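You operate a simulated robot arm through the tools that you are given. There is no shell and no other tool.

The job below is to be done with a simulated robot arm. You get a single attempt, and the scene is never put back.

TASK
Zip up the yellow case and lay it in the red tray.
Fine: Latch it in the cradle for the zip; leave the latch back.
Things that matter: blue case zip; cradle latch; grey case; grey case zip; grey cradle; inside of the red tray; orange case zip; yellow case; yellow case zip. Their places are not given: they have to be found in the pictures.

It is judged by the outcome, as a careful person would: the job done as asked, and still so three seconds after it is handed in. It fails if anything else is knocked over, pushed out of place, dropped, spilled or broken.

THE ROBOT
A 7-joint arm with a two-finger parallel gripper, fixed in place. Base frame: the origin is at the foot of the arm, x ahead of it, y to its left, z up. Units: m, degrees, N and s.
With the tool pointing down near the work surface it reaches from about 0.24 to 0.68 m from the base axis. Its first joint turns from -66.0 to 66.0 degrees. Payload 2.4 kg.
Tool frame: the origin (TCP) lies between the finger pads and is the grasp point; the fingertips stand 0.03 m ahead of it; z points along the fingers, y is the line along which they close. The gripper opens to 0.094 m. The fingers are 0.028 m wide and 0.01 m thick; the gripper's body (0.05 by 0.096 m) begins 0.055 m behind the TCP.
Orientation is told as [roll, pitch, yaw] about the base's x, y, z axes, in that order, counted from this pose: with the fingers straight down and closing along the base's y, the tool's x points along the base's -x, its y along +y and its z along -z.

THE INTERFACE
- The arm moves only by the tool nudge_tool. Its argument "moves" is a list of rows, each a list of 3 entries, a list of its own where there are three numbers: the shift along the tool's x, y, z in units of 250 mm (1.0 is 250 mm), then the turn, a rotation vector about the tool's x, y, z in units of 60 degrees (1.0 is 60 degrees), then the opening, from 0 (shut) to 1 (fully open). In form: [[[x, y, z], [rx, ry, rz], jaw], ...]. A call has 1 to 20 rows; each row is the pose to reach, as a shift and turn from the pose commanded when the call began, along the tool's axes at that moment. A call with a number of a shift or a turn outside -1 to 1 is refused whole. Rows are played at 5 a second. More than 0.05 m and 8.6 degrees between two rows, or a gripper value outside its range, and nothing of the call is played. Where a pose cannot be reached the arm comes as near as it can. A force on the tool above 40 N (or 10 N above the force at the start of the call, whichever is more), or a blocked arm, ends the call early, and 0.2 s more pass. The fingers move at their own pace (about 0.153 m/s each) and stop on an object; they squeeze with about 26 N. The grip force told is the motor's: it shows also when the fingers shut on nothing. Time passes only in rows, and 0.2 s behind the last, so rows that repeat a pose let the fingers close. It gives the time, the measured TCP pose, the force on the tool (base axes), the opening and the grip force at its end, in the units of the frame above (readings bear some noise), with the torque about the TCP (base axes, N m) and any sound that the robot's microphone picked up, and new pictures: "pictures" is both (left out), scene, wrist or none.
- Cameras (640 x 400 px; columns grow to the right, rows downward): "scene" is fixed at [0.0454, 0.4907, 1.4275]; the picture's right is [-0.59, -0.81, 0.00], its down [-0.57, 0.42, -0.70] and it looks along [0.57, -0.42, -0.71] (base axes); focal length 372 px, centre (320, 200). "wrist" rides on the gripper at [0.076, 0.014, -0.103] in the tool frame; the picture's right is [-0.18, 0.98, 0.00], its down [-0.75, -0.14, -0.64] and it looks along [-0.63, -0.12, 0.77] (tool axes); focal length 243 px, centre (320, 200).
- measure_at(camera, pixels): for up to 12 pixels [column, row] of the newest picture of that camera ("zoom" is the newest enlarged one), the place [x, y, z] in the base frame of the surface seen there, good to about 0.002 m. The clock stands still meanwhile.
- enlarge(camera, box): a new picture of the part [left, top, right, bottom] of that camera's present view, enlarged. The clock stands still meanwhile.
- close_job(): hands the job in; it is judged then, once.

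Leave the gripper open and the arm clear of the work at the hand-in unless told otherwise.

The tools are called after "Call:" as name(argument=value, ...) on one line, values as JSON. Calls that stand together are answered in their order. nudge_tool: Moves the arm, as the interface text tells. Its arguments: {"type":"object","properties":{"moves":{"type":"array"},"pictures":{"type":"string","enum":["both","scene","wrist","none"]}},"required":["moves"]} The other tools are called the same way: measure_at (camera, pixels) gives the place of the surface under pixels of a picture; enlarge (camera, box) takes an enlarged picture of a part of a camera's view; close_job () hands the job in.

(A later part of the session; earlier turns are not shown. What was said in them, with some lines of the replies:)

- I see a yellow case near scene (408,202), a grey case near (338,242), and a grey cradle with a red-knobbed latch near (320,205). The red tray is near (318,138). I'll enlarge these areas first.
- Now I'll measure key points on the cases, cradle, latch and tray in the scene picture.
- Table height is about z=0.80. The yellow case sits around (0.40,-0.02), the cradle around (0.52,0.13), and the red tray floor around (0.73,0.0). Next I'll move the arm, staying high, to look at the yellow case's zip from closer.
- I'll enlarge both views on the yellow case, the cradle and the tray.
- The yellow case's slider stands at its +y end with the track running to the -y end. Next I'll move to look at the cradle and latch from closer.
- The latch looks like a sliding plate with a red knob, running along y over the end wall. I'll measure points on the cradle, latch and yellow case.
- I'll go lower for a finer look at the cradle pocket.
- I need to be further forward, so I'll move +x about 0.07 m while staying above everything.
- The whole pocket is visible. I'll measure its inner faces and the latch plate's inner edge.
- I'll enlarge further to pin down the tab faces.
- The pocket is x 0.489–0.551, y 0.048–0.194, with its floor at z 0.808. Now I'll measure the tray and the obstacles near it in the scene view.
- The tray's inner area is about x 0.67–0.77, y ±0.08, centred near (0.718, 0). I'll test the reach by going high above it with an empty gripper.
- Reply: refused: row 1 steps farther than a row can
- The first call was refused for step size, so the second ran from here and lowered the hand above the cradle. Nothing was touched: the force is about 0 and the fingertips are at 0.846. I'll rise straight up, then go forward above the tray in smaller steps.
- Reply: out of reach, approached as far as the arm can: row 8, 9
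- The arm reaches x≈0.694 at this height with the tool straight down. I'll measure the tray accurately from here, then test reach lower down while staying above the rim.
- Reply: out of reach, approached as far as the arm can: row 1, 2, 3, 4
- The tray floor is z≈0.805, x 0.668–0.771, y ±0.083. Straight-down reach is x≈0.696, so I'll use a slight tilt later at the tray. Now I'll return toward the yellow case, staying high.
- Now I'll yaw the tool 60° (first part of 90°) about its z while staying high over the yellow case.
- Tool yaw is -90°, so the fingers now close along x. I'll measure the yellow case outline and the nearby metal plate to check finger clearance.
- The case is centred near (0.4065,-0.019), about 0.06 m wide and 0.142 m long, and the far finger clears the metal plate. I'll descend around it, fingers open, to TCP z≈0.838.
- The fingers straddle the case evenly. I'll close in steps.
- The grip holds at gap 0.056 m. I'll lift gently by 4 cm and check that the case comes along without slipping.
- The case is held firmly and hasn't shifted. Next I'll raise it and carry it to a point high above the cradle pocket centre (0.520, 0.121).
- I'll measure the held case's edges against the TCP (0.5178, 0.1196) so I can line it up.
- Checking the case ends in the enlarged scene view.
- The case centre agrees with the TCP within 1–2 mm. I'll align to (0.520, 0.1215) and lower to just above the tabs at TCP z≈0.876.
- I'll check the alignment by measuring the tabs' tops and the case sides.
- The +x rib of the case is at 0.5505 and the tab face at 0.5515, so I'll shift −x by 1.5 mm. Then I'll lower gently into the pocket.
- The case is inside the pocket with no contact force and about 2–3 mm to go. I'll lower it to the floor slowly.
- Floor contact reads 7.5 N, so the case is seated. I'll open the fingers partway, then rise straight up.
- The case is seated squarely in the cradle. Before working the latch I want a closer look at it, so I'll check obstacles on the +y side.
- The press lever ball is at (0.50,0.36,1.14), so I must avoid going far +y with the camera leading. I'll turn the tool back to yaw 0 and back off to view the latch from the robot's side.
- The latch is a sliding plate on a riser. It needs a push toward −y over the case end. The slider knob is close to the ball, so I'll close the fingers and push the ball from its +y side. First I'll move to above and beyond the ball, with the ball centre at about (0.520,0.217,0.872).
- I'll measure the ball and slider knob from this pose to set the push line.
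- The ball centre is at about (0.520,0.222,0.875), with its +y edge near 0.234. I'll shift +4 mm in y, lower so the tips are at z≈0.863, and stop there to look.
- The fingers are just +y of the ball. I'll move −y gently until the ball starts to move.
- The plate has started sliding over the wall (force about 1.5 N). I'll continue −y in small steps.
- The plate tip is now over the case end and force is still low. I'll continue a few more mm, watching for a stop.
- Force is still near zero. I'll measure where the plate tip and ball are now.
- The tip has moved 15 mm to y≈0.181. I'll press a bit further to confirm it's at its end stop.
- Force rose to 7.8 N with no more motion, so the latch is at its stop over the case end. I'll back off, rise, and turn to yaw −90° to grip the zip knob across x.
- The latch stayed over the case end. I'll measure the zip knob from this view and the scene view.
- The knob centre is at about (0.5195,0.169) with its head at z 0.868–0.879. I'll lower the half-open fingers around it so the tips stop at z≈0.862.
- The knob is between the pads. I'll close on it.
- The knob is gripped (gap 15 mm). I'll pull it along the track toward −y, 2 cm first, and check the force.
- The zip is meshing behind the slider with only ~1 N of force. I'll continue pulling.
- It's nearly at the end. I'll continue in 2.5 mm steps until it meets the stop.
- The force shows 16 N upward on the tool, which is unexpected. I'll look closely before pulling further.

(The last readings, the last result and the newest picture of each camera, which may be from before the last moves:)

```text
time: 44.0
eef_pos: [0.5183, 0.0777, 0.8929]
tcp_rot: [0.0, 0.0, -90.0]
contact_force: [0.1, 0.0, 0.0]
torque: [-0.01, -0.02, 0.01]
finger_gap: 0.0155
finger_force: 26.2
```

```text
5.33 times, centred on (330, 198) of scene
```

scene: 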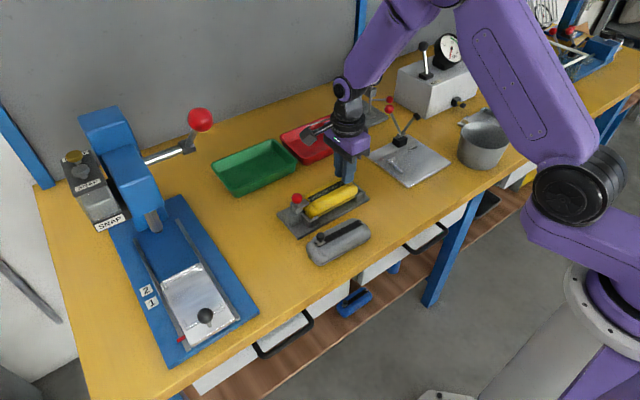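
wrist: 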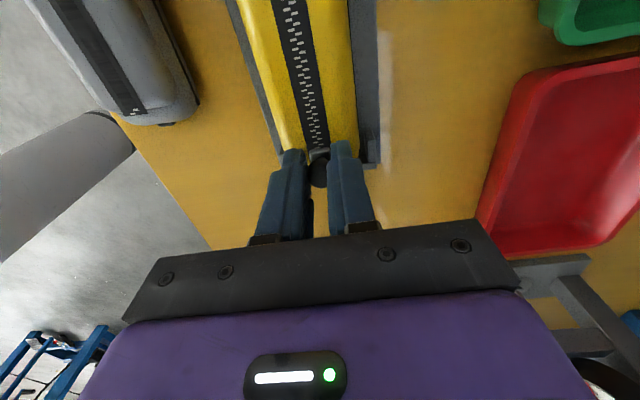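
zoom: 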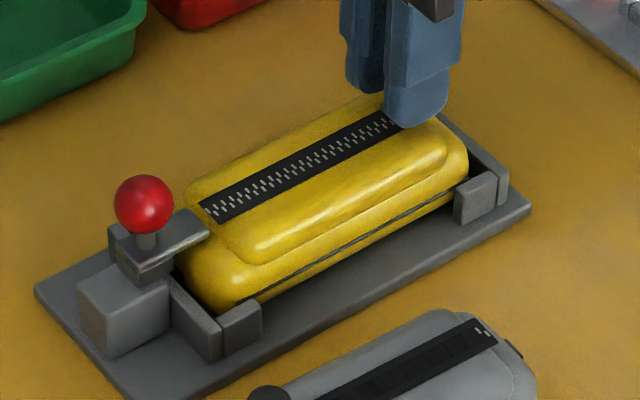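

Raising 1.5 mm took the force back to zero. I'll continue pulling −y in small steps at this height.

Call:
nudge_tool(moves=[[[-0.006, 0, 0], [0, 0, 0], 0.0], [[-0.012, 0, 0], [0, 0, 0], 0.0], [[-0.018, 0, 0], [0, 0, 0], 0.0], [[-0.024, 0, 0], [0, 0, 0], 0.0]], pictures="both")

Call:
enlarge(camera="scene", box=[280, 160, 380, 235])

Call:
enlarge(camera="wrist", box=[260, 40, 380, 210])

```text
time: 45.0
eef_pos: [0.5182, 0.0746, 0.8935]
tcp_rot: [0.1, 0.2, -89.8]
contact_force: [1.8, 15.7, -1.1]
torque: [0.82, -0.05, -0.01]
finger_gap: 0.0151
finger_force: 25.7
```

scene: 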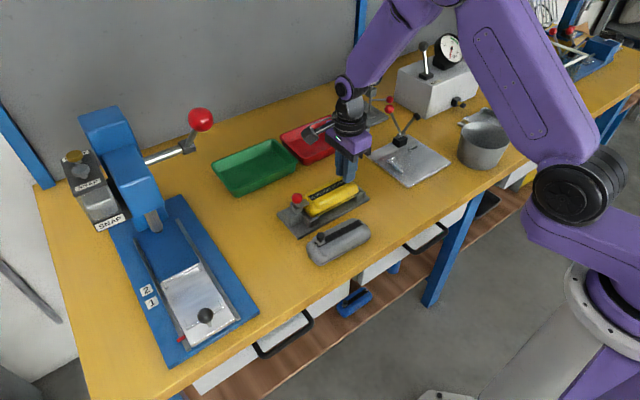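
wrist: 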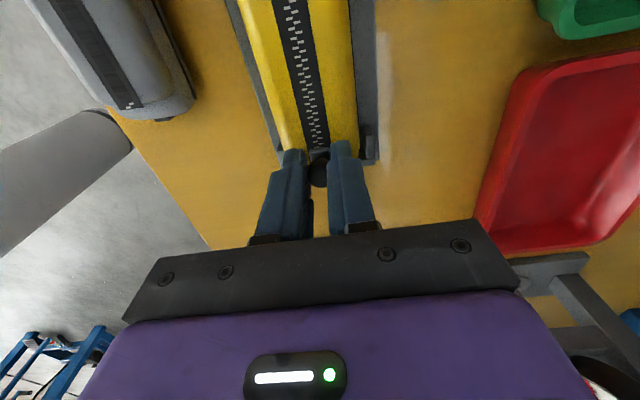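

```text
5.33 times, centred on (330, 198) of scene
```

zoom: 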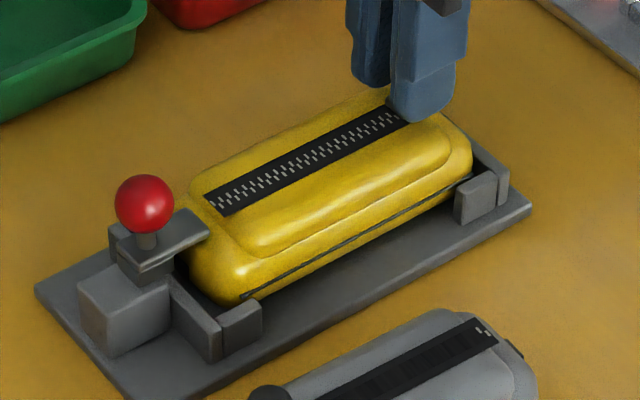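

```text
2.35 times, centred on (320, 125) of wrist
```

zoom: 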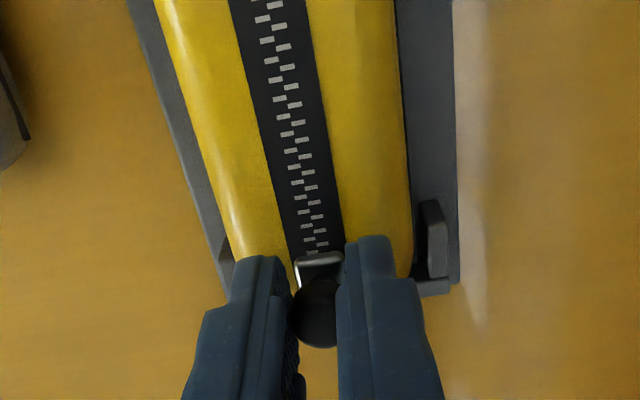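

15.7 N along y says the slider met its end stop at y≈0.0746. I'll ease off, open the fingers and rise to check the zip.

Call:
nudge_tool(moves=[[[0.012, 0, 0], [0, 0, 0], 0.0], [[0.012, 0, 0], [0, 0, 0], 0.3], [[0.012, 0, 0], [0, 0, 0], 0.3], [[0.012, 0, -0.1], [0, 0, 0], 0.4], [[0.012, 0, -0.25], [0, 0, 0], 0.4], [[0.1, 0, -0.32], [0, 0, 0], 0.4], [[0.2, 0, -0.32], [0, 0, 0], 0.4], [[0.2, 0, -0.32], [0, 0, 0], 0.4]], pictures="both")

Call:
enlarge(camera="scene", box=[280, 160, 380, 235])

Call:
enlarge(camera="wrist", box=[260, 40, 380, 210])

```text
time: 46.8
eef_pos: [0.5181, 0.1224, 0.973]
tcp_rot: [0.1, 0.1, -90.0]
contact_force: [0.2, -0.4, 0.2]
torque: [-0.02, -0.01, -0.01]
finger_gap: 0.0375
finger_force: 0.1
```

scene: 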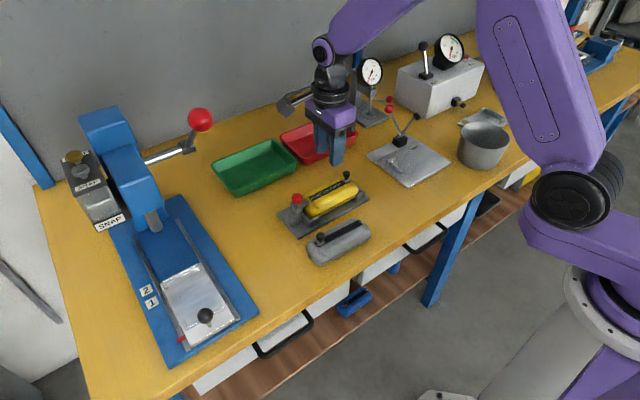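
wrist: 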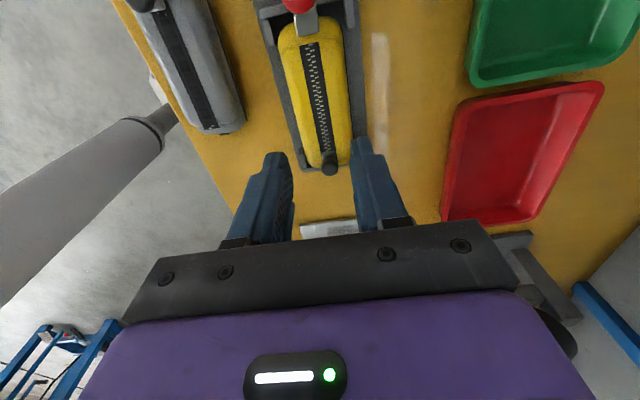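

```text
5.33 times, centred on (330, 198) of scene
```

zoom: 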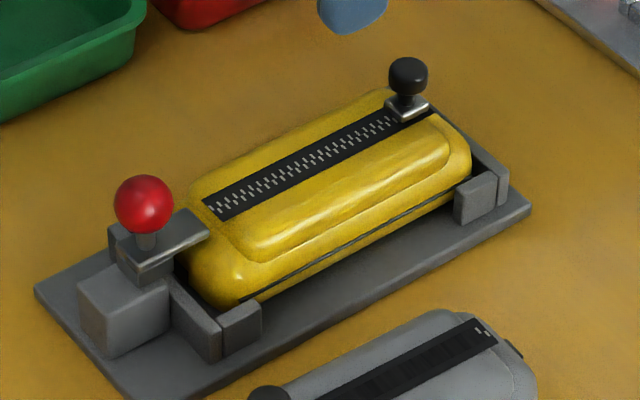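

```text
2.35 times, centred on (320, 125) of wrist
```

zoom: 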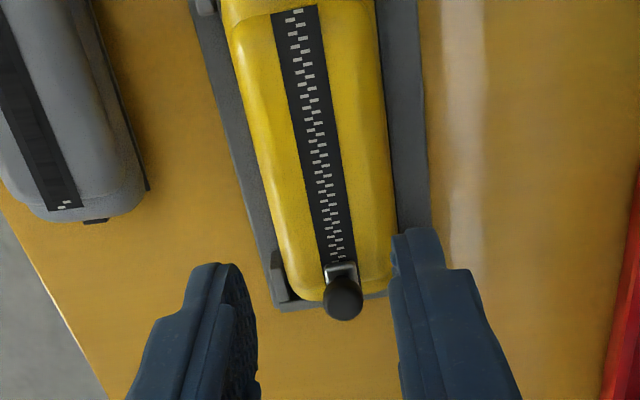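

I'll zoom in hard on the slider end to see whether any open track remains.

Call:
enlarge(camera="scene", box=[340, 166, 372, 192])

Call:
enlarge(camera="wrist", box=[305, 130, 355, 185])

```text
15.38 times, centred on (356, 179) of scene
```

zoom: 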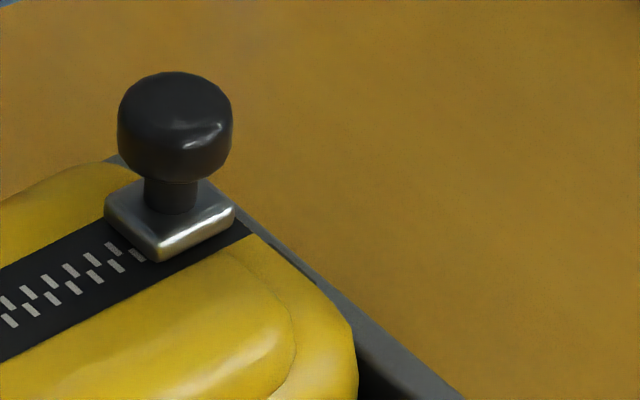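

```text
7.27 times, centred on (330, 158) of wrist
```

zoom: 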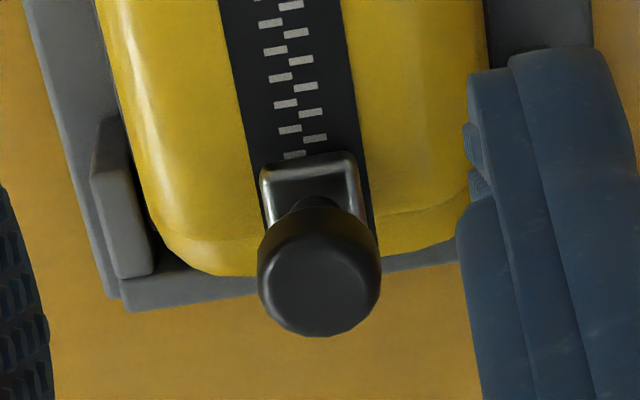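

The slider covers the end marks, so the zip is fully closed. Now the latch goes back: close the fingers, come down −y of the red ball (over the case lid) and push +y.

Call:
nudge_tool(moves=[[[0.09, 0.006, 0], [0, 0, 0], 0.0], [[0.18, 0.006, 0], [0, 0, 0], 0.0], [[0.18, 0.006, 0.12], [0, 0, 0], 0.0], [[0.18, 0.006, 0.24], [0, 0, 0], 0.0], [[0.18, 0.006, 0.318], [0, 0, 0], 0.0], [[0.18, 0.006, 0.318], [0, 0, 0], 0.0]], pictures="both")

Call:
enlarge(camera="scene", box=[270, 170, 350, 230])

```text
time: 48.2
eef_pos: [0.5207, 0.1664, 0.8928]
tcp_rot: [0.0, 0.0, -89.9]
contact_force: [0.1, 0.1, 0.1]
torque: [0.0, -0.06, 0.01]
finger_gap: 0.0002
finger_force: 26.0
```

scene: 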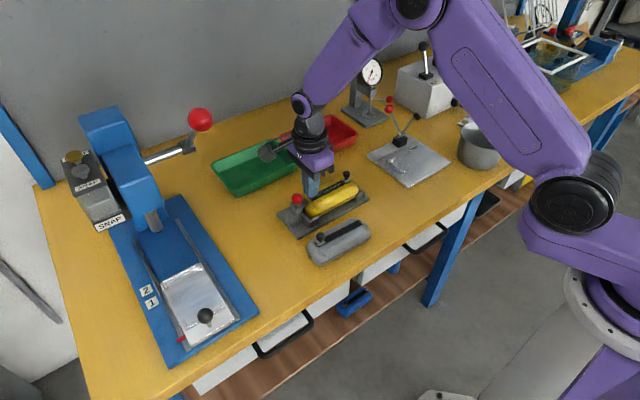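
wrist: 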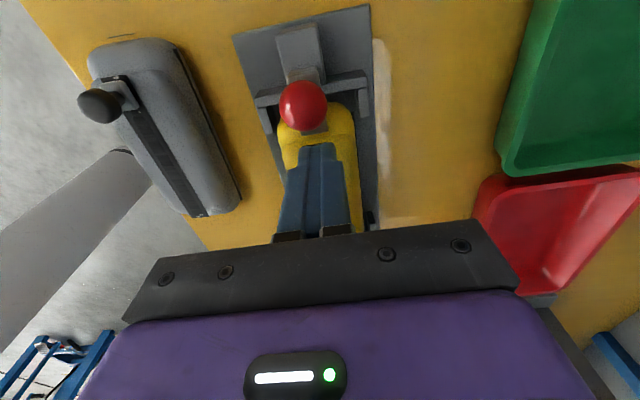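

```text
6.67 times, centred on (310, 200) of scene
```

zoom: 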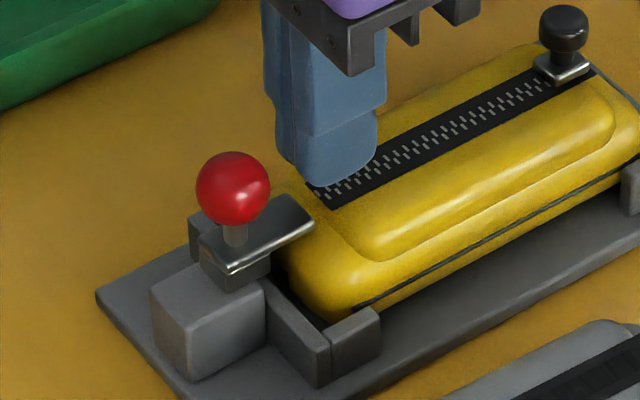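

Lined up. I'll push +y in small steps.

Call:
nudge_tool(moves=[[[0.03, 0, 0], [0, 0, 0], 0.0], [[0.055, 0, 0], [0, 0, 0], 0.0], [[0.07, 0, 0], [0, 0, 0], 0.0], [[0.08, 0, 0], [0, 0, 0], 0.0], [[0.09, 0, 0], [0, 0, 0], 0.0], [[0.1, 0, 0], [0, 0, 0], 0.0]], pictures="both")

Call:
enlarge(camera="scene", box=[270, 170, 350, 230])

```text
time: 49.6
eef_pos: [0.5203, 0.1919, 0.8928]
tcp_rot: [0.0, 0.0, -90.0]
contact_force: [-0.2, -1.1, -0.1]
torque: [-0.02, 0.04, 0.05]
finger_gap: 0.0001
finger_force: 25.8
```

scene: 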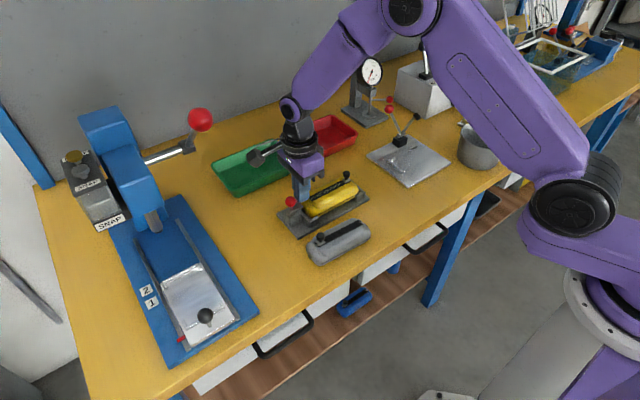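
wrist: 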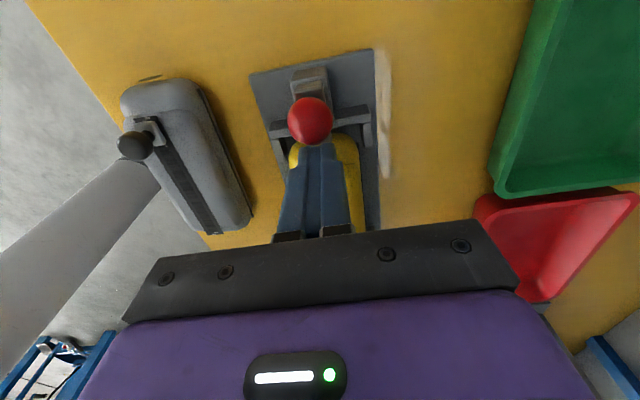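

```text
6.67 times, centred on (310, 200) of scene
```

zoom: 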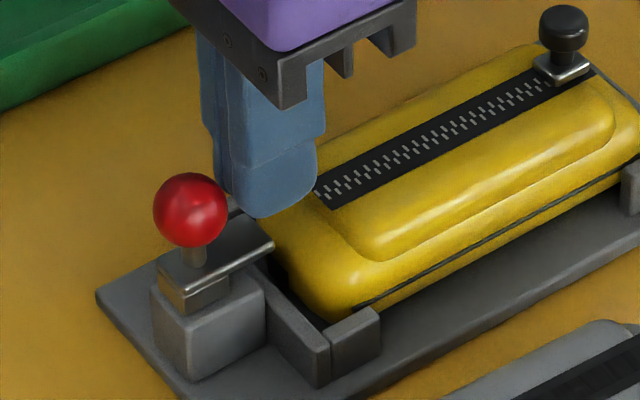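

The plate is back near its starting place. I'll push a few more mm until it meets its back stop.

Call:
nudge_tool(moves=[[[0.008, 0, 0], [0, 0, 0], 0.0], [[0.016, 0, 0], [0, 0, 0], 0.0], [[0.024, 0, 0], [0, 0, 0], 0.0]], pictures="wrist")

```text
time: 50.4
eef_pos: [0.5199, 0.194, 0.8934]
tcp_rot: [-0.2, -0.2, -90.2]
contact_force: [0.3, -15.1, -0.7]
torque: [-0.33, -0.03, -0.01]
finger_gap: 0.0002
finger_force: 25.6
```

wrist: 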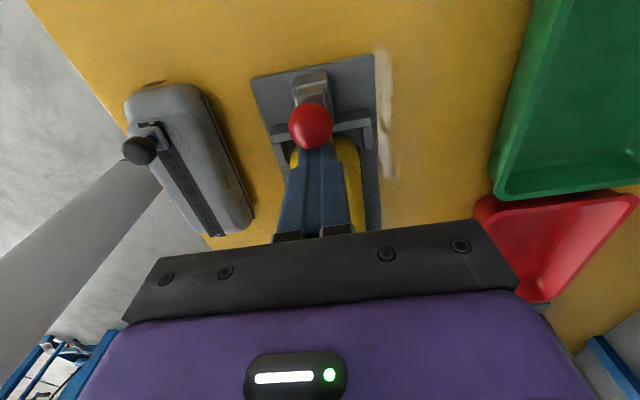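

The latch is at its back stop (15 N). I'll back off, rise, open the gripper, and look at the case before picking it up.

Call:
nudge_tool(moves=[[[-0.05, 0, 0], [0, 0, 0], 0.0], [[-0.05, 0, -0.15], [0, 0, 0], 0.0], [[-0.1, 0, -0.3], [0, 0, 0], 0.4], [[-0.2, 0, -0.3], [0, 0, 0], 0.8], [[-0.3, 0, -0.3], [0, 0, 0], 0.9], [[-0.3, 0, -0.3], [0, 0, 0], 0.9]], pictures="both")

Call:
enlarge(camera="scene", box=[270, 165, 380, 240])

Call:
enlarge(camera="wrist", box=[240, 0, 380, 190])

```text
time: 51.8
eef_pos: [0.5202, 0.1232, 0.9709]
tcp_rot: [-0.1, 0.0, -90.0]
contact_force: [-1.5, -0.3, 0.2]
torque: [0.0, 0.01, 0.0]
finger_gap: 0.0847
finger_force: 0.1
```

scene: 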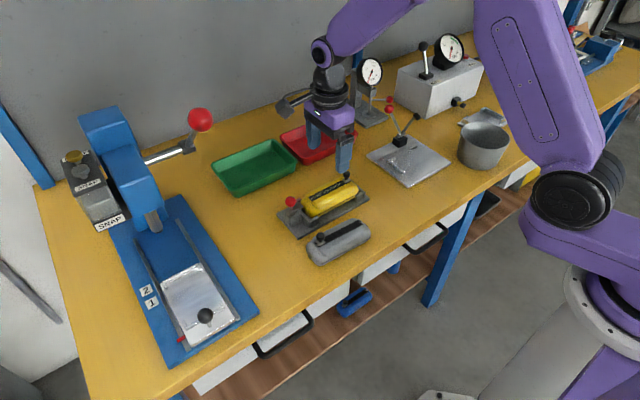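
wrist: 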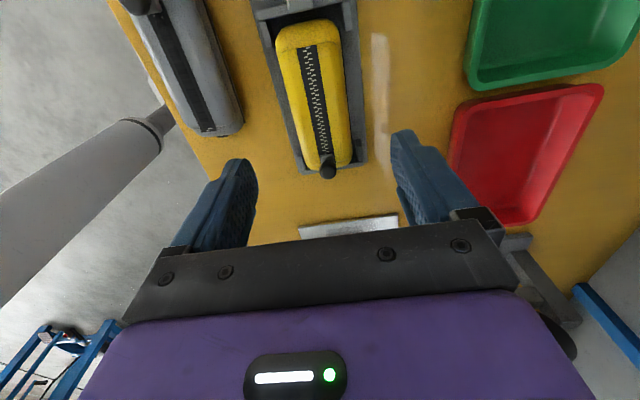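

```text
5.33 times, centred on (325, 202) of scene
```

zoom: 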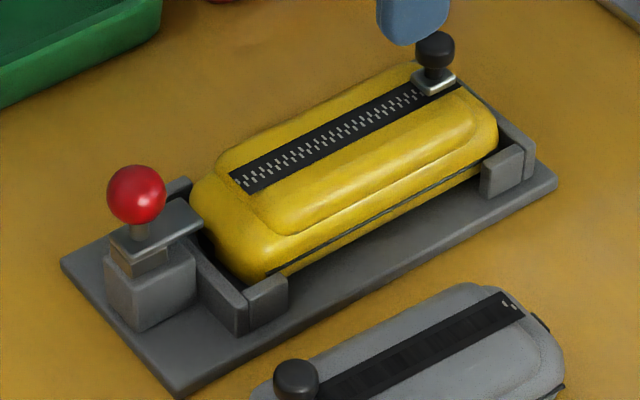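

```text
2.11 times, centred on (310, 95) of wrist
```

zoom: 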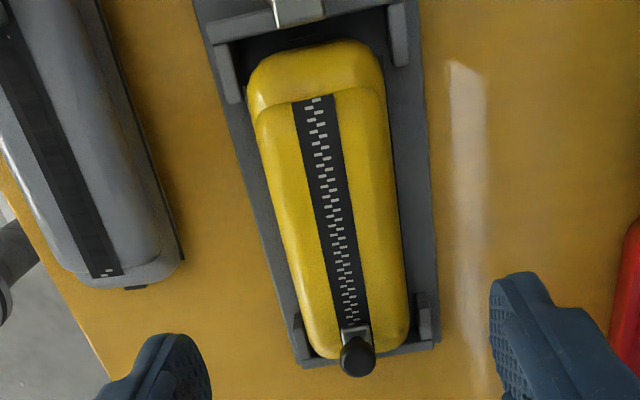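

Latch is back and zip is closed. I'll measure the case's present position.

Call:
measure_at(camera="zoom", pixels=[[315, 100], [310, 60], [310, 48], [355, 340], [330, 200], [385, 90], [250, 100], [405, 330], [300, 20], [355, 355]])

Call:
measure_at(camera="scene", pixels=[[314, 199], [291, 202], [301, 206], [342, 191], [351, 176]])

```text
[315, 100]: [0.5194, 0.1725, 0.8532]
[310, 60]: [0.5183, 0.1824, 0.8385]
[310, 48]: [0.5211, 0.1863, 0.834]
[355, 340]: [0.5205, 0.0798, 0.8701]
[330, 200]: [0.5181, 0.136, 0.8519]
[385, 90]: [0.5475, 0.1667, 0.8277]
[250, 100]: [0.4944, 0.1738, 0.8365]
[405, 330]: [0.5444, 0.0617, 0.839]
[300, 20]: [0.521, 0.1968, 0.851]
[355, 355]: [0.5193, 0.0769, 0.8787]
```

```text
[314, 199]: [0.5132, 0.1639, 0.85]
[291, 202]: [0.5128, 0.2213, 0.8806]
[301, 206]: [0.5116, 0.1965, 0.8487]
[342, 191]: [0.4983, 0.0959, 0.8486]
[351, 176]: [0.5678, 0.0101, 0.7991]
```

The latch is back where it began (ball y 0.221, plate edge 0.1965). The case centre is y≈0.119. I'll descend around it and grip.

Call:
nudge_tool(moves=[[[-0.017, -0.002, 0.12], [0, 0, 0], 0.9], [[-0.017, -0.002, 0.24], [0, 0, 0], 0.9], [[-0.017, -0.002, 0.36], [0, 0, 0], 0.9], [[-0.017, -0.002, 0.44], [0, 0, 0], 0.9], [[-0.017, -0.002, 0.486], [0, 0, 0], 0.9], [[-0.017, -0.002, 0.486], [0, 0, 0], 0.75], [[-0.017, -0.002, 0.486], [0, 0, 0], 0.66], [[-0.017, -0.002, 0.486], [0, 0, 0], 0.0], [[-0.017, -0.002, 0.486], [0, 0, 0], 0.0], [[-0.017, -0.002, 0.486], [0, 0, 0], 0.0]], pictures="both")

```text
time: 54.0
eef_pos: [0.521, 0.1183, 0.8484]
tcp_rot: [0.1, 0.0, -90.0]
contact_force: [0.9, 1.2, 4.8]
torque: [0.0, 0.04, -0.02]
finger_gap: 0.0557
finger_force: 26.1
```

scene: 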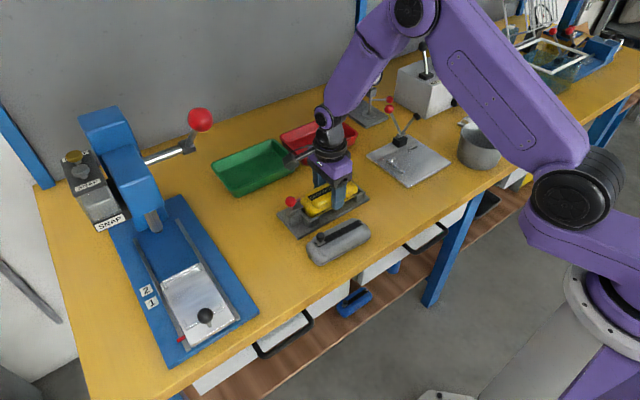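
wrist: 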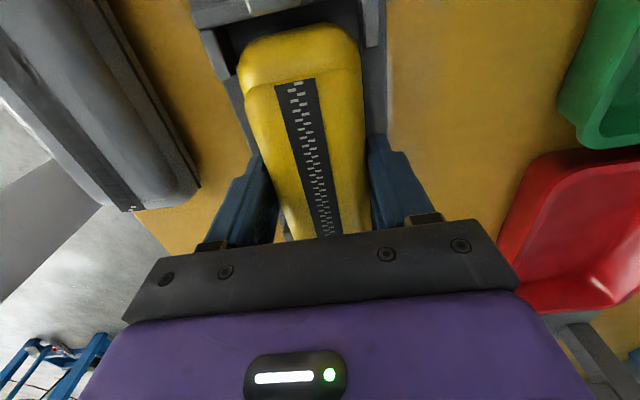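

Gripped at gap 0.0557. I'll lift straight up out of the cradle slowly.

Call:
nudge_tool(moves=[[[0, 0, -0.02], [0, 0, 0], 0.0], [[0, 0, -0.06], [0, 0, 0], 0.0], [[0, 0, -0.12], [0, 0, 0], 0.0], [[0, 0, -0.22], [0, 0, 0], 0.0], [[0, 0, -0.34], [0, 0, 0], 0.0], [[0, 0, -0.42], [0, 0, 0], 0.0], [[0, 0, -0.42], [0, 0, 0], 0.0]], pictures="both")

Call:
enlarge(camera="scene", box=[270, 130, 390, 230])

```text
time: 55.6
eef_pos: [0.5195, 0.1192, 0.9538]
tcp_rot: [0.0, -0.1, -90.0]
contact_force: [-0.6, -0.6, -1.2]
torque: [0.01, 0.0, 0.0]
finger_gap: 0.0559
finger_force: 25.7
```

scene: 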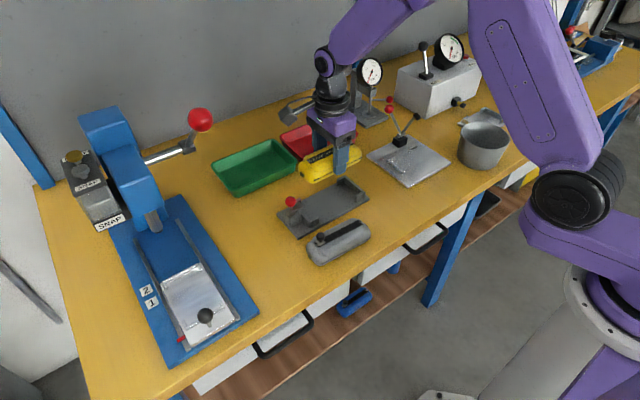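
wrist: 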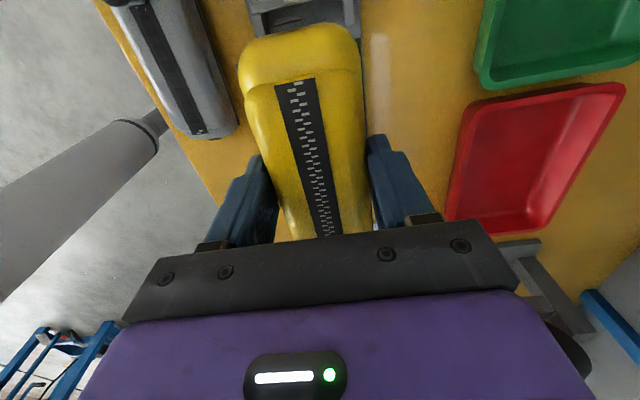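

```text
4.00 times, centred on (330, 180) of scene
```

zoom: 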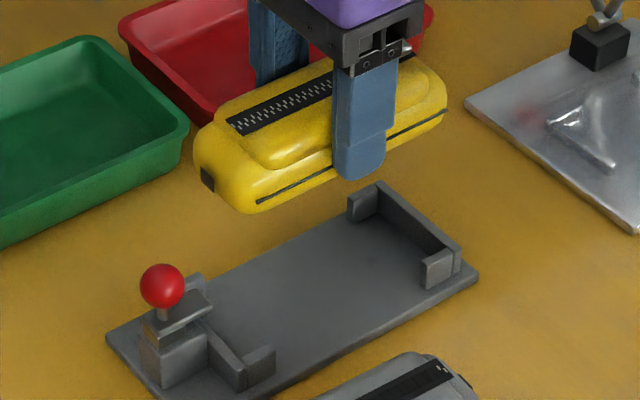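

The case is clear and the zip is closed. I'll carry it to near the red tray at TCP (0.66, 0.001, 0.955).

Call:
nudge_tool(moves=[[[-0.1, 0.12, 0], [0, 0, 0], 0.0], [[-0.2, 0.24, 0], [0, 0, 0], 0.0], [[-0.3, 0.36, 0], [0, 0, 0], 0.0], [[-0.4, 0.48, 0], [0, 0, 0], 0.0], [[-0.472, 0.56, 0], [0, 0, 0], 0.0], [[-0.472, 0.56, 0], [0, 0, 0], 0.0]], pictures="both")

```text
time: 57.0
eef_pos: [0.6596, 0.0, 0.9525]
tcp_rot: [0.0, -0.1, -90.0]
contact_force: [0.9, -0.4, -0.5]
torque: [-0.02, 0.0, 0.01]
finger_gap: 0.0559
finger_force: 25.5
```

scene: 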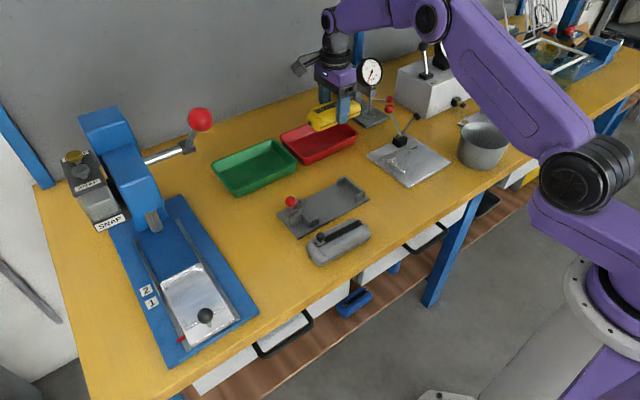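
wrist: 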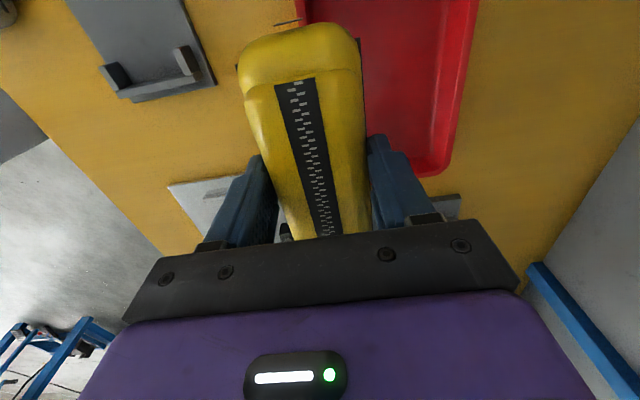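

I'll tilt the tool 7° outward (fingers pointing slightly +x) and move over the tray centre at x≈0.717, lowering to z≈0.91 above the rim.

Call:
nudge_tool(moves=[[[0, 0.06, 0.04], [-0.04, 0, 0], 0.0], [[0, 0.12, 0.08], [-0.08, 0, 0], 0.0], [[0, 0.18, 0.12], [-0.117, 0, 0], 0.0], [[0, 0.228, 0.16], [-0.117, 0, 0], 0.0], [[0, 0.228, 0.16], [-0.117, 0, 0], 0.0]], pictures="both")

Call:
enlarge(camera="scene", box=[260, 80, 400, 180])

```text
time: 58.2
eef_pos: [0.7152, 0.0013, 0.912]
tcp_rot: [6.9, 0.0, -90.1]
contact_force: [-0.7, -0.3, -0.4]
torque: [0.01, -0.02, -0.02]
finger_gap: 0.0556
finger_force: 26.4
```

scene: 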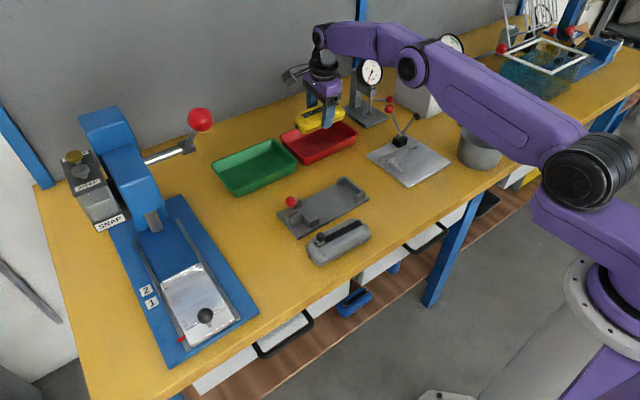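
wrist: 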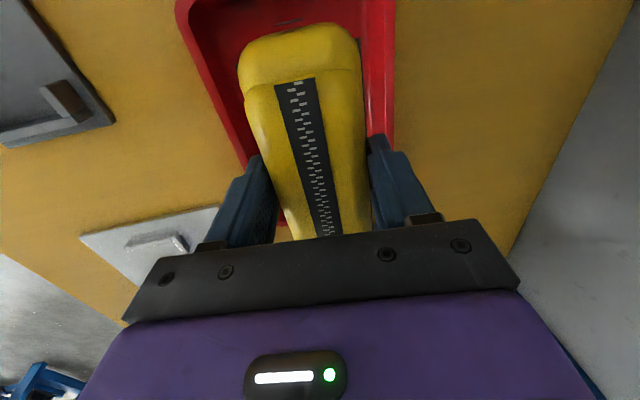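

```text
4.00 times, centred on (330, 130) of scene
```

zoom: 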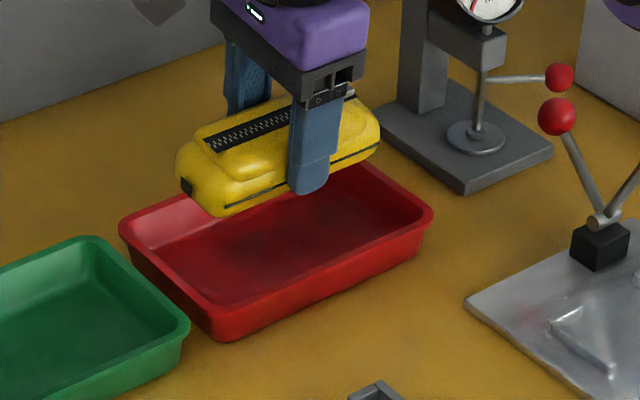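

It's within reach at (0.715, 0.001) with 7° tilt, and the case is over the tray interior. I'll lower vertically to just above the floor.

Call:
nudge_tool(moves=[[[0, 0.0, 0.06], [0, 0, 0], 0.0], [[0, -0.007, 0.12], [0, 0, 0], 0.0], [[0, -0.014, 0.18], [0, 0, 0], 0.0], [[0, -0.021, 0.225], [0, 0, 0], 0.0], [[0, -0.021, 0.225], [0, 0, 0], 0.0]], pictures="both")

Call:
enlarge(camera="scene", box=[270, 95, 370, 170])

```text
time: 59.4
eef_pos: [0.7172, 0.0011, 0.8574]
tcp_rot: [6.9, 0.0, -90.0]
contact_force: [0.4, -0.5, -0.7]
torque: [0.02, -0.01, 0.01]
finger_gap: 0.0558
finger_force: 26.3
```

scene: 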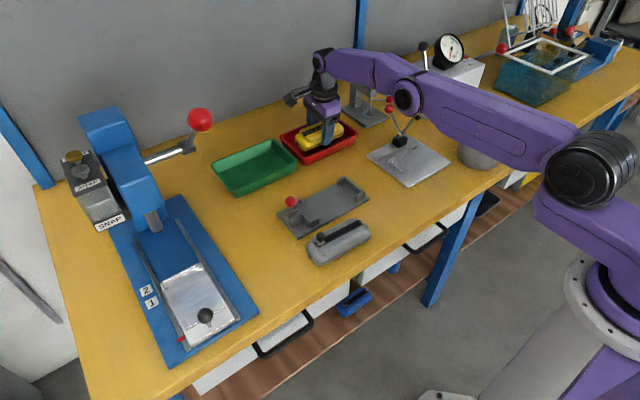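
wrist: 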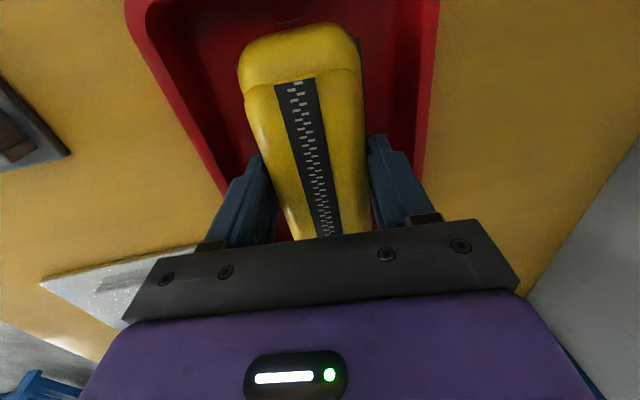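

```text
5.33 times, centred on (320, 132) of scene
```

zoom: 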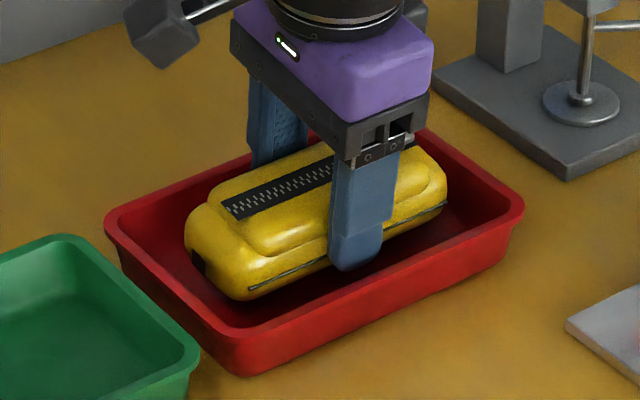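

About 9 mm above the floor. I'll lower in small steps until the near edge touches.

Call:
nudge_tool(moves=[[[0, -0.002, 0.012], [0, 0, 0], 0.0], [[0, -0.003, 0.022], [0, 0, 0], 0.0], [[0, -0.004, 0.03], [0, 0, 0], 0.0], [[0, -0.004, 0.035], [0, 0, 0], 0.0]], pictures="none")

```text
time: 60.4
eef_pos: [0.7154, 0.0016, 0.849]
tcp_rot: [7.0, 0.0, -90.1]
contact_force: [0.0, 0.1, -0.6]
torque: [0.0, 0.0, 0.0]
finger_gap: 0.0557
finger_force: 25.8
out of reach, approached as far as the arm can: row 4
```

No contact yet, and the arm is near its reach limit. I'll ease back 2 mm in x while lowering the last couple of mm.

Call:
nudge_tool(moves=[[[0, -0.006, 0.003], [0, 0, 0], 0.0], [[0, -0.008, 0.007], [0, 0, 0], 0.0], [[0, -0.009, 0.011], [0, 0, 0], 0.0]], pictures="both")

Call:
enlarge(camera="scene", box=[270, 95, 370, 170])

```text
time: 61.2
eef_pos: [0.7145, 0.0013, 0.847]
tcp_rot: [7.2, 0.0, -90.1]
contact_force: [-3.9, 0.9, 18.2]
torque: [-0.05, 0.6, -0.04]
finger_gap: 0.0559
finger_force: 26.2
```

scene: 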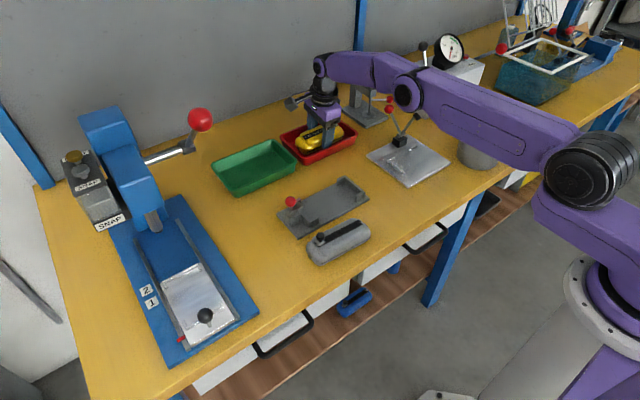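
wrist: 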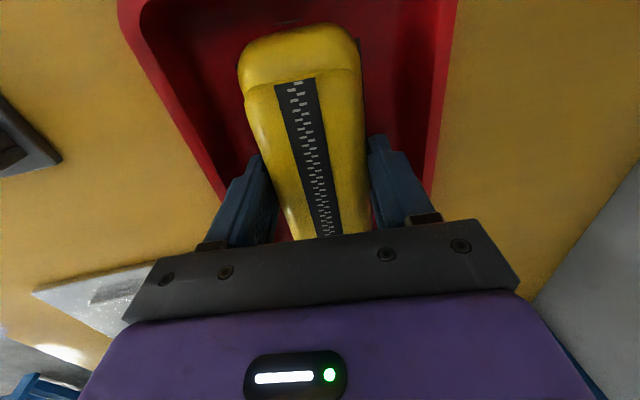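

```text
5.33 times, centred on (320, 132) of scene
```

zoom: 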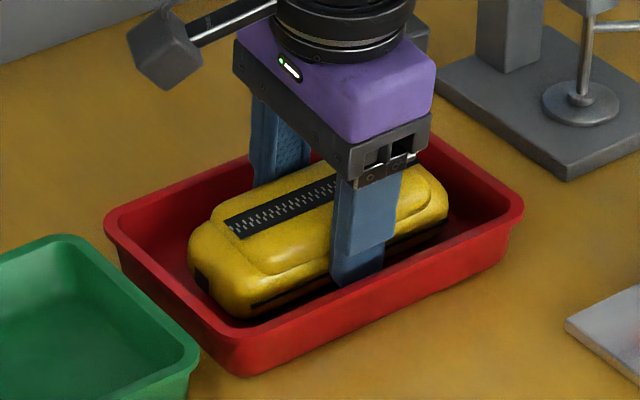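

The near edge rests on the tray floor (18 N). I'll unload slightly, then open in small steps to let the case settle flat.

Call:
nudge_tool(moves=[[[0, 0, -0.003], [0, 0, 0], 0.0], [[0, 0, -0.003], [0, 0, 0], 0.6], [[0, 0, -0.003], [0, 0, 0], 0.62], [[0, 0, -0.003], [0, 0, 0], 0.65], [[0, 0, -0.003], [0, 0, 0], 0.7], [[0, 0, -0.003], [0, 0, 0], 0.72], [[0, 0, -0.003], [0, 0, 0], 0.72]], pictures="both")

Call:
enlarge(camera="scene", box=[270, 95, 370, 170])

```text
time: 62.8
eef_pos: [0.7136, -0.0009, 0.8456]
tcp_rot: [7.0, -0.1, -89.9]
contact_force: [-1.0, -0.1, 0.0]
torque: [0.01, 0.01, 0.02]
finger_gap: 0.0677
finger_force: 0.1
```

scene: 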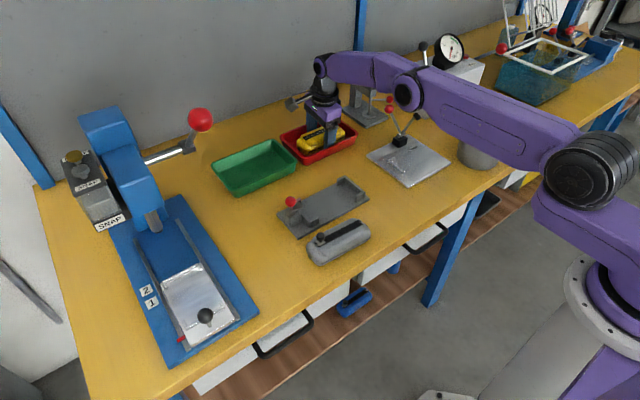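
wrist: 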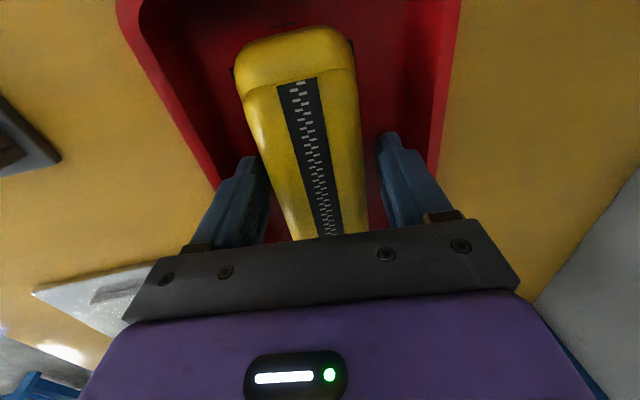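

```text
5.33 times, centred on (320, 132) of scene
```

zoom: 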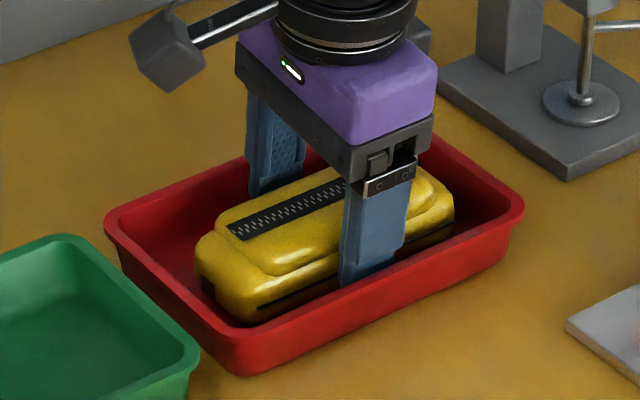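

The case has settled flat inside the tray. I'll retract vertically, slowly at first.

Call:
nudge_tool(moves=[[[0, 0.004, -0.04], [0, 0, 0], 0.72], [[0, 0.01, -0.09], [0, 0, 0], 0.72], [[0, 0.018, -0.16], [0, 0, 0], 0.72], [[0, 0.018, -0.26], [0, 0, 0], 0.72], [[0, -0.05, -0.4], [0, 0, 0], 0.72], [[0, -0.05, -0.4], [0, 0, 0], 0.72]], pictures="both")

Call:
enlarge(camera="scene", box=[270, 95, 370, 170])

```text
time: 64.2
eef_pos: [0.6883, -0.0001, 0.9463]
tcp_rot: [7.0, 0.0, -90.0]
contact_force: [-1.4, 0.5, 0.0]
torque: [0.01, 0.02, 0.02]
finger_gap: 0.0678
finger_force: 0.2
```

scene: 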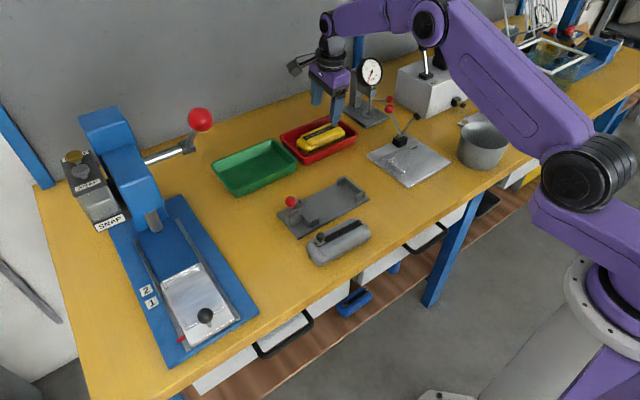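
wrist: 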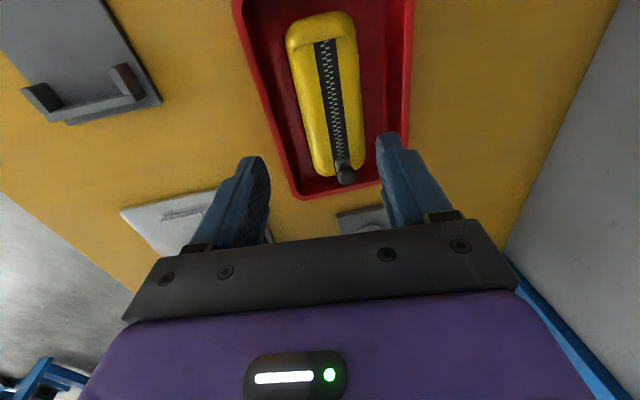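

```text
5.33 times, centred on (320, 132) of scene
```

zoom: 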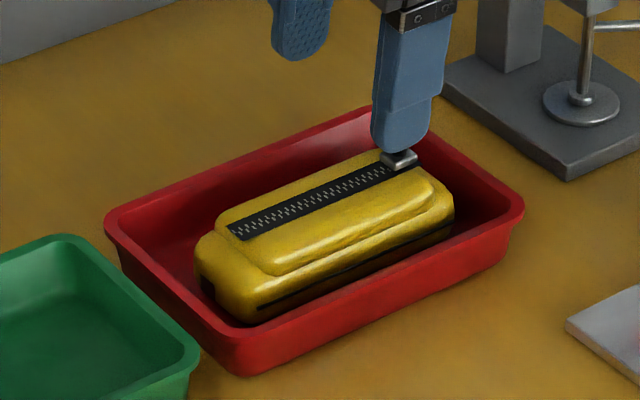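

The case lies flat in the tray with its zip closed. I'll withdraw the arm up and back with the gripper open, then check the final state of everything.

Call:
nudge_tool(moves=[[[0, -0.05, -0.12], [0, 0, 0], 0.9], [[0, -0.1, -0.26], [0, 0, 0], 1], [[0, -0.22, -0.4], [0, 0, 0], 1], [[0, -0.38, -0.5], [0, 0, 0], 1], [[0, -0.55, -0.55], [0, 0, 0], 1], [[0, -0.72, -0.55], [0, 0, 0], 1], [[0, -0.88, -0.55], [0, 0, 0], 1], [[0, -0.88, -0.55], [0, 0, 0], 1]], pictures="both")

Call:
enlarge(camera="scene", box=[260, 100, 420, 260])

Call:
enlarge(camera="scene", box=[270, 100, 370, 170])

Call:
measure_at(camera="scene", pixels=[[291, 202], [301, 206], [320, 238], [365, 228], [278, 214], [305, 148], [330, 130], [343, 126], [281, 138], [331, 116]])

```text
time: 66.0
eef_pos: [0.4558, -0.0022, 1.0524]
tcp_rot: [6.9, 0.0, -90.1]
contact_force: [-1.1, 0.3, -0.1]
torque: [-0.01, 0.05, 0.0]
finger_gap: 0.0942
finger_force: 0.0
```

scene: 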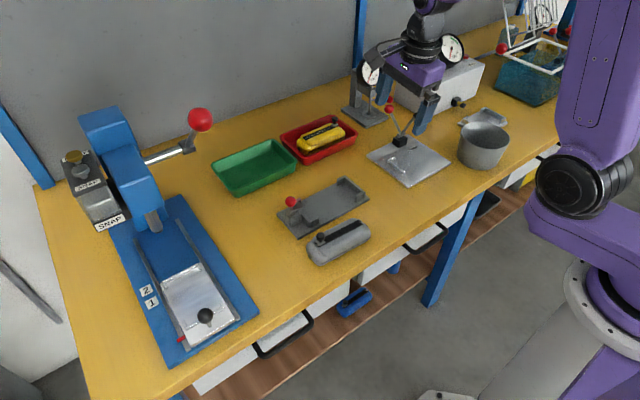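
wrist: 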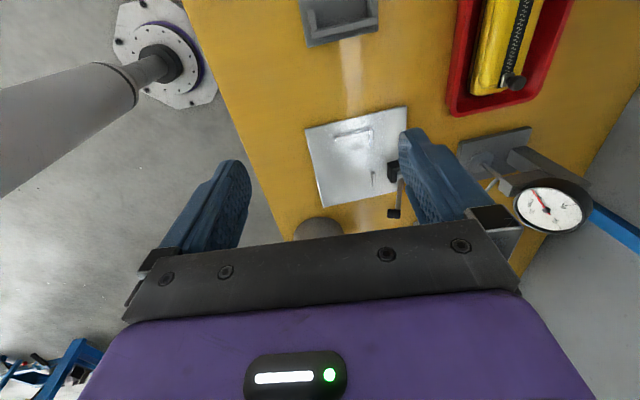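

```text
2.50 times, centred on (340, 180) of scene
```

zoom: 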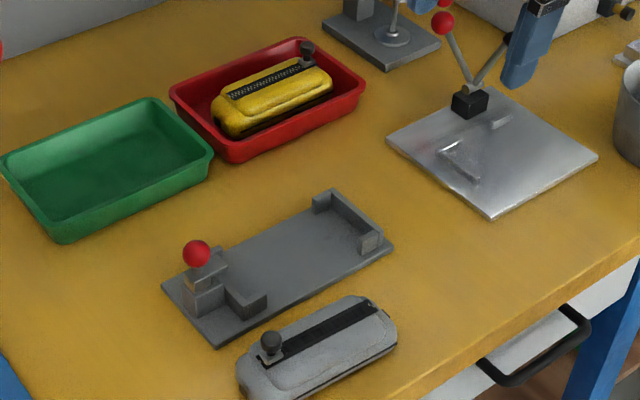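

```text
5.71 times, centred on (320, 135) of scene
```

zoom: 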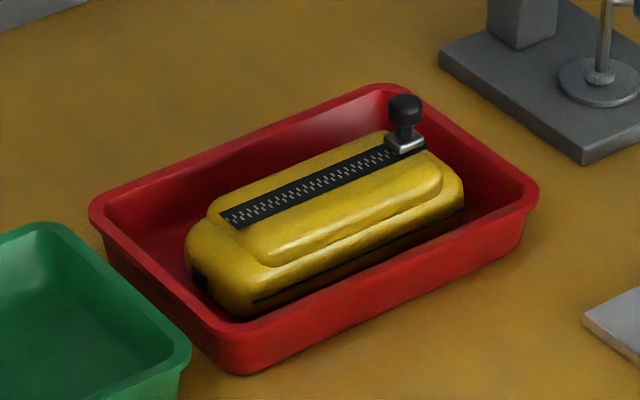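

```text
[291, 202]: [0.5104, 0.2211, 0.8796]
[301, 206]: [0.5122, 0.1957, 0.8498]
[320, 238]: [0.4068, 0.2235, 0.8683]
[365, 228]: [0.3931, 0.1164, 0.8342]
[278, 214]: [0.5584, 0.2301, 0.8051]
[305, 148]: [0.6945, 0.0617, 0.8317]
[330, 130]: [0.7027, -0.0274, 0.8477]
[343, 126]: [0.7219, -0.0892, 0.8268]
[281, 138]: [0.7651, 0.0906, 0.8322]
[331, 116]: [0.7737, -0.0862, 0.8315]
```

Everything else measures the same as before. One last check: whether the case lies level, by measuring lid points on both sides of the zip.

Call:
measure_at(camera="zoom", pixels=[[300, 195], [310, 225], [330, 168], [360, 205], [270, 235], [400, 130], [250, 200]])

```text
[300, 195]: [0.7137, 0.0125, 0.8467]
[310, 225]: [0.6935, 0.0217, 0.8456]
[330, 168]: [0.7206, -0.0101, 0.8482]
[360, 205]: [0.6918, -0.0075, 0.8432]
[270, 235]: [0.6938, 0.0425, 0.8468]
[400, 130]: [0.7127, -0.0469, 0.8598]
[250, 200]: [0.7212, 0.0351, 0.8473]
```

The lid is level at about 0.847 on both sides. The case is zipped and flat in the red tray. The latch is back at its starting place, the gripper is open and the arm is clear. Handing in.

Call:
close_job()

```text
The job is handed in.
```

The yellow case is zipped up and lying flat in the red tray, and I've handed the job in. I haven't seen a verdict.

- **Zip:** I latched the case in the cradle and pulled the slider to its end stop. The teeth are meshed along the whole track.
- **Latch:** it's pushed back to its stop, and its knob measures in the same place as at the start.
- **Tray:** the tray is at the edge of the arm's reach, so I set the case down with the tool tilted 7°. When the gripper opened, the far edge settled the last few millimetres, and the lid now measures level.
- **Everything else:** the grey case, cradle and red tray measure where they were before. Nothing else looked moved in the final pictures. The gripper is open and the arm is clear.

Early on, one move was refused for too large a step and the next one ran from the wrong place. That lowered the empty hand over the cradle, but it touched nothing.
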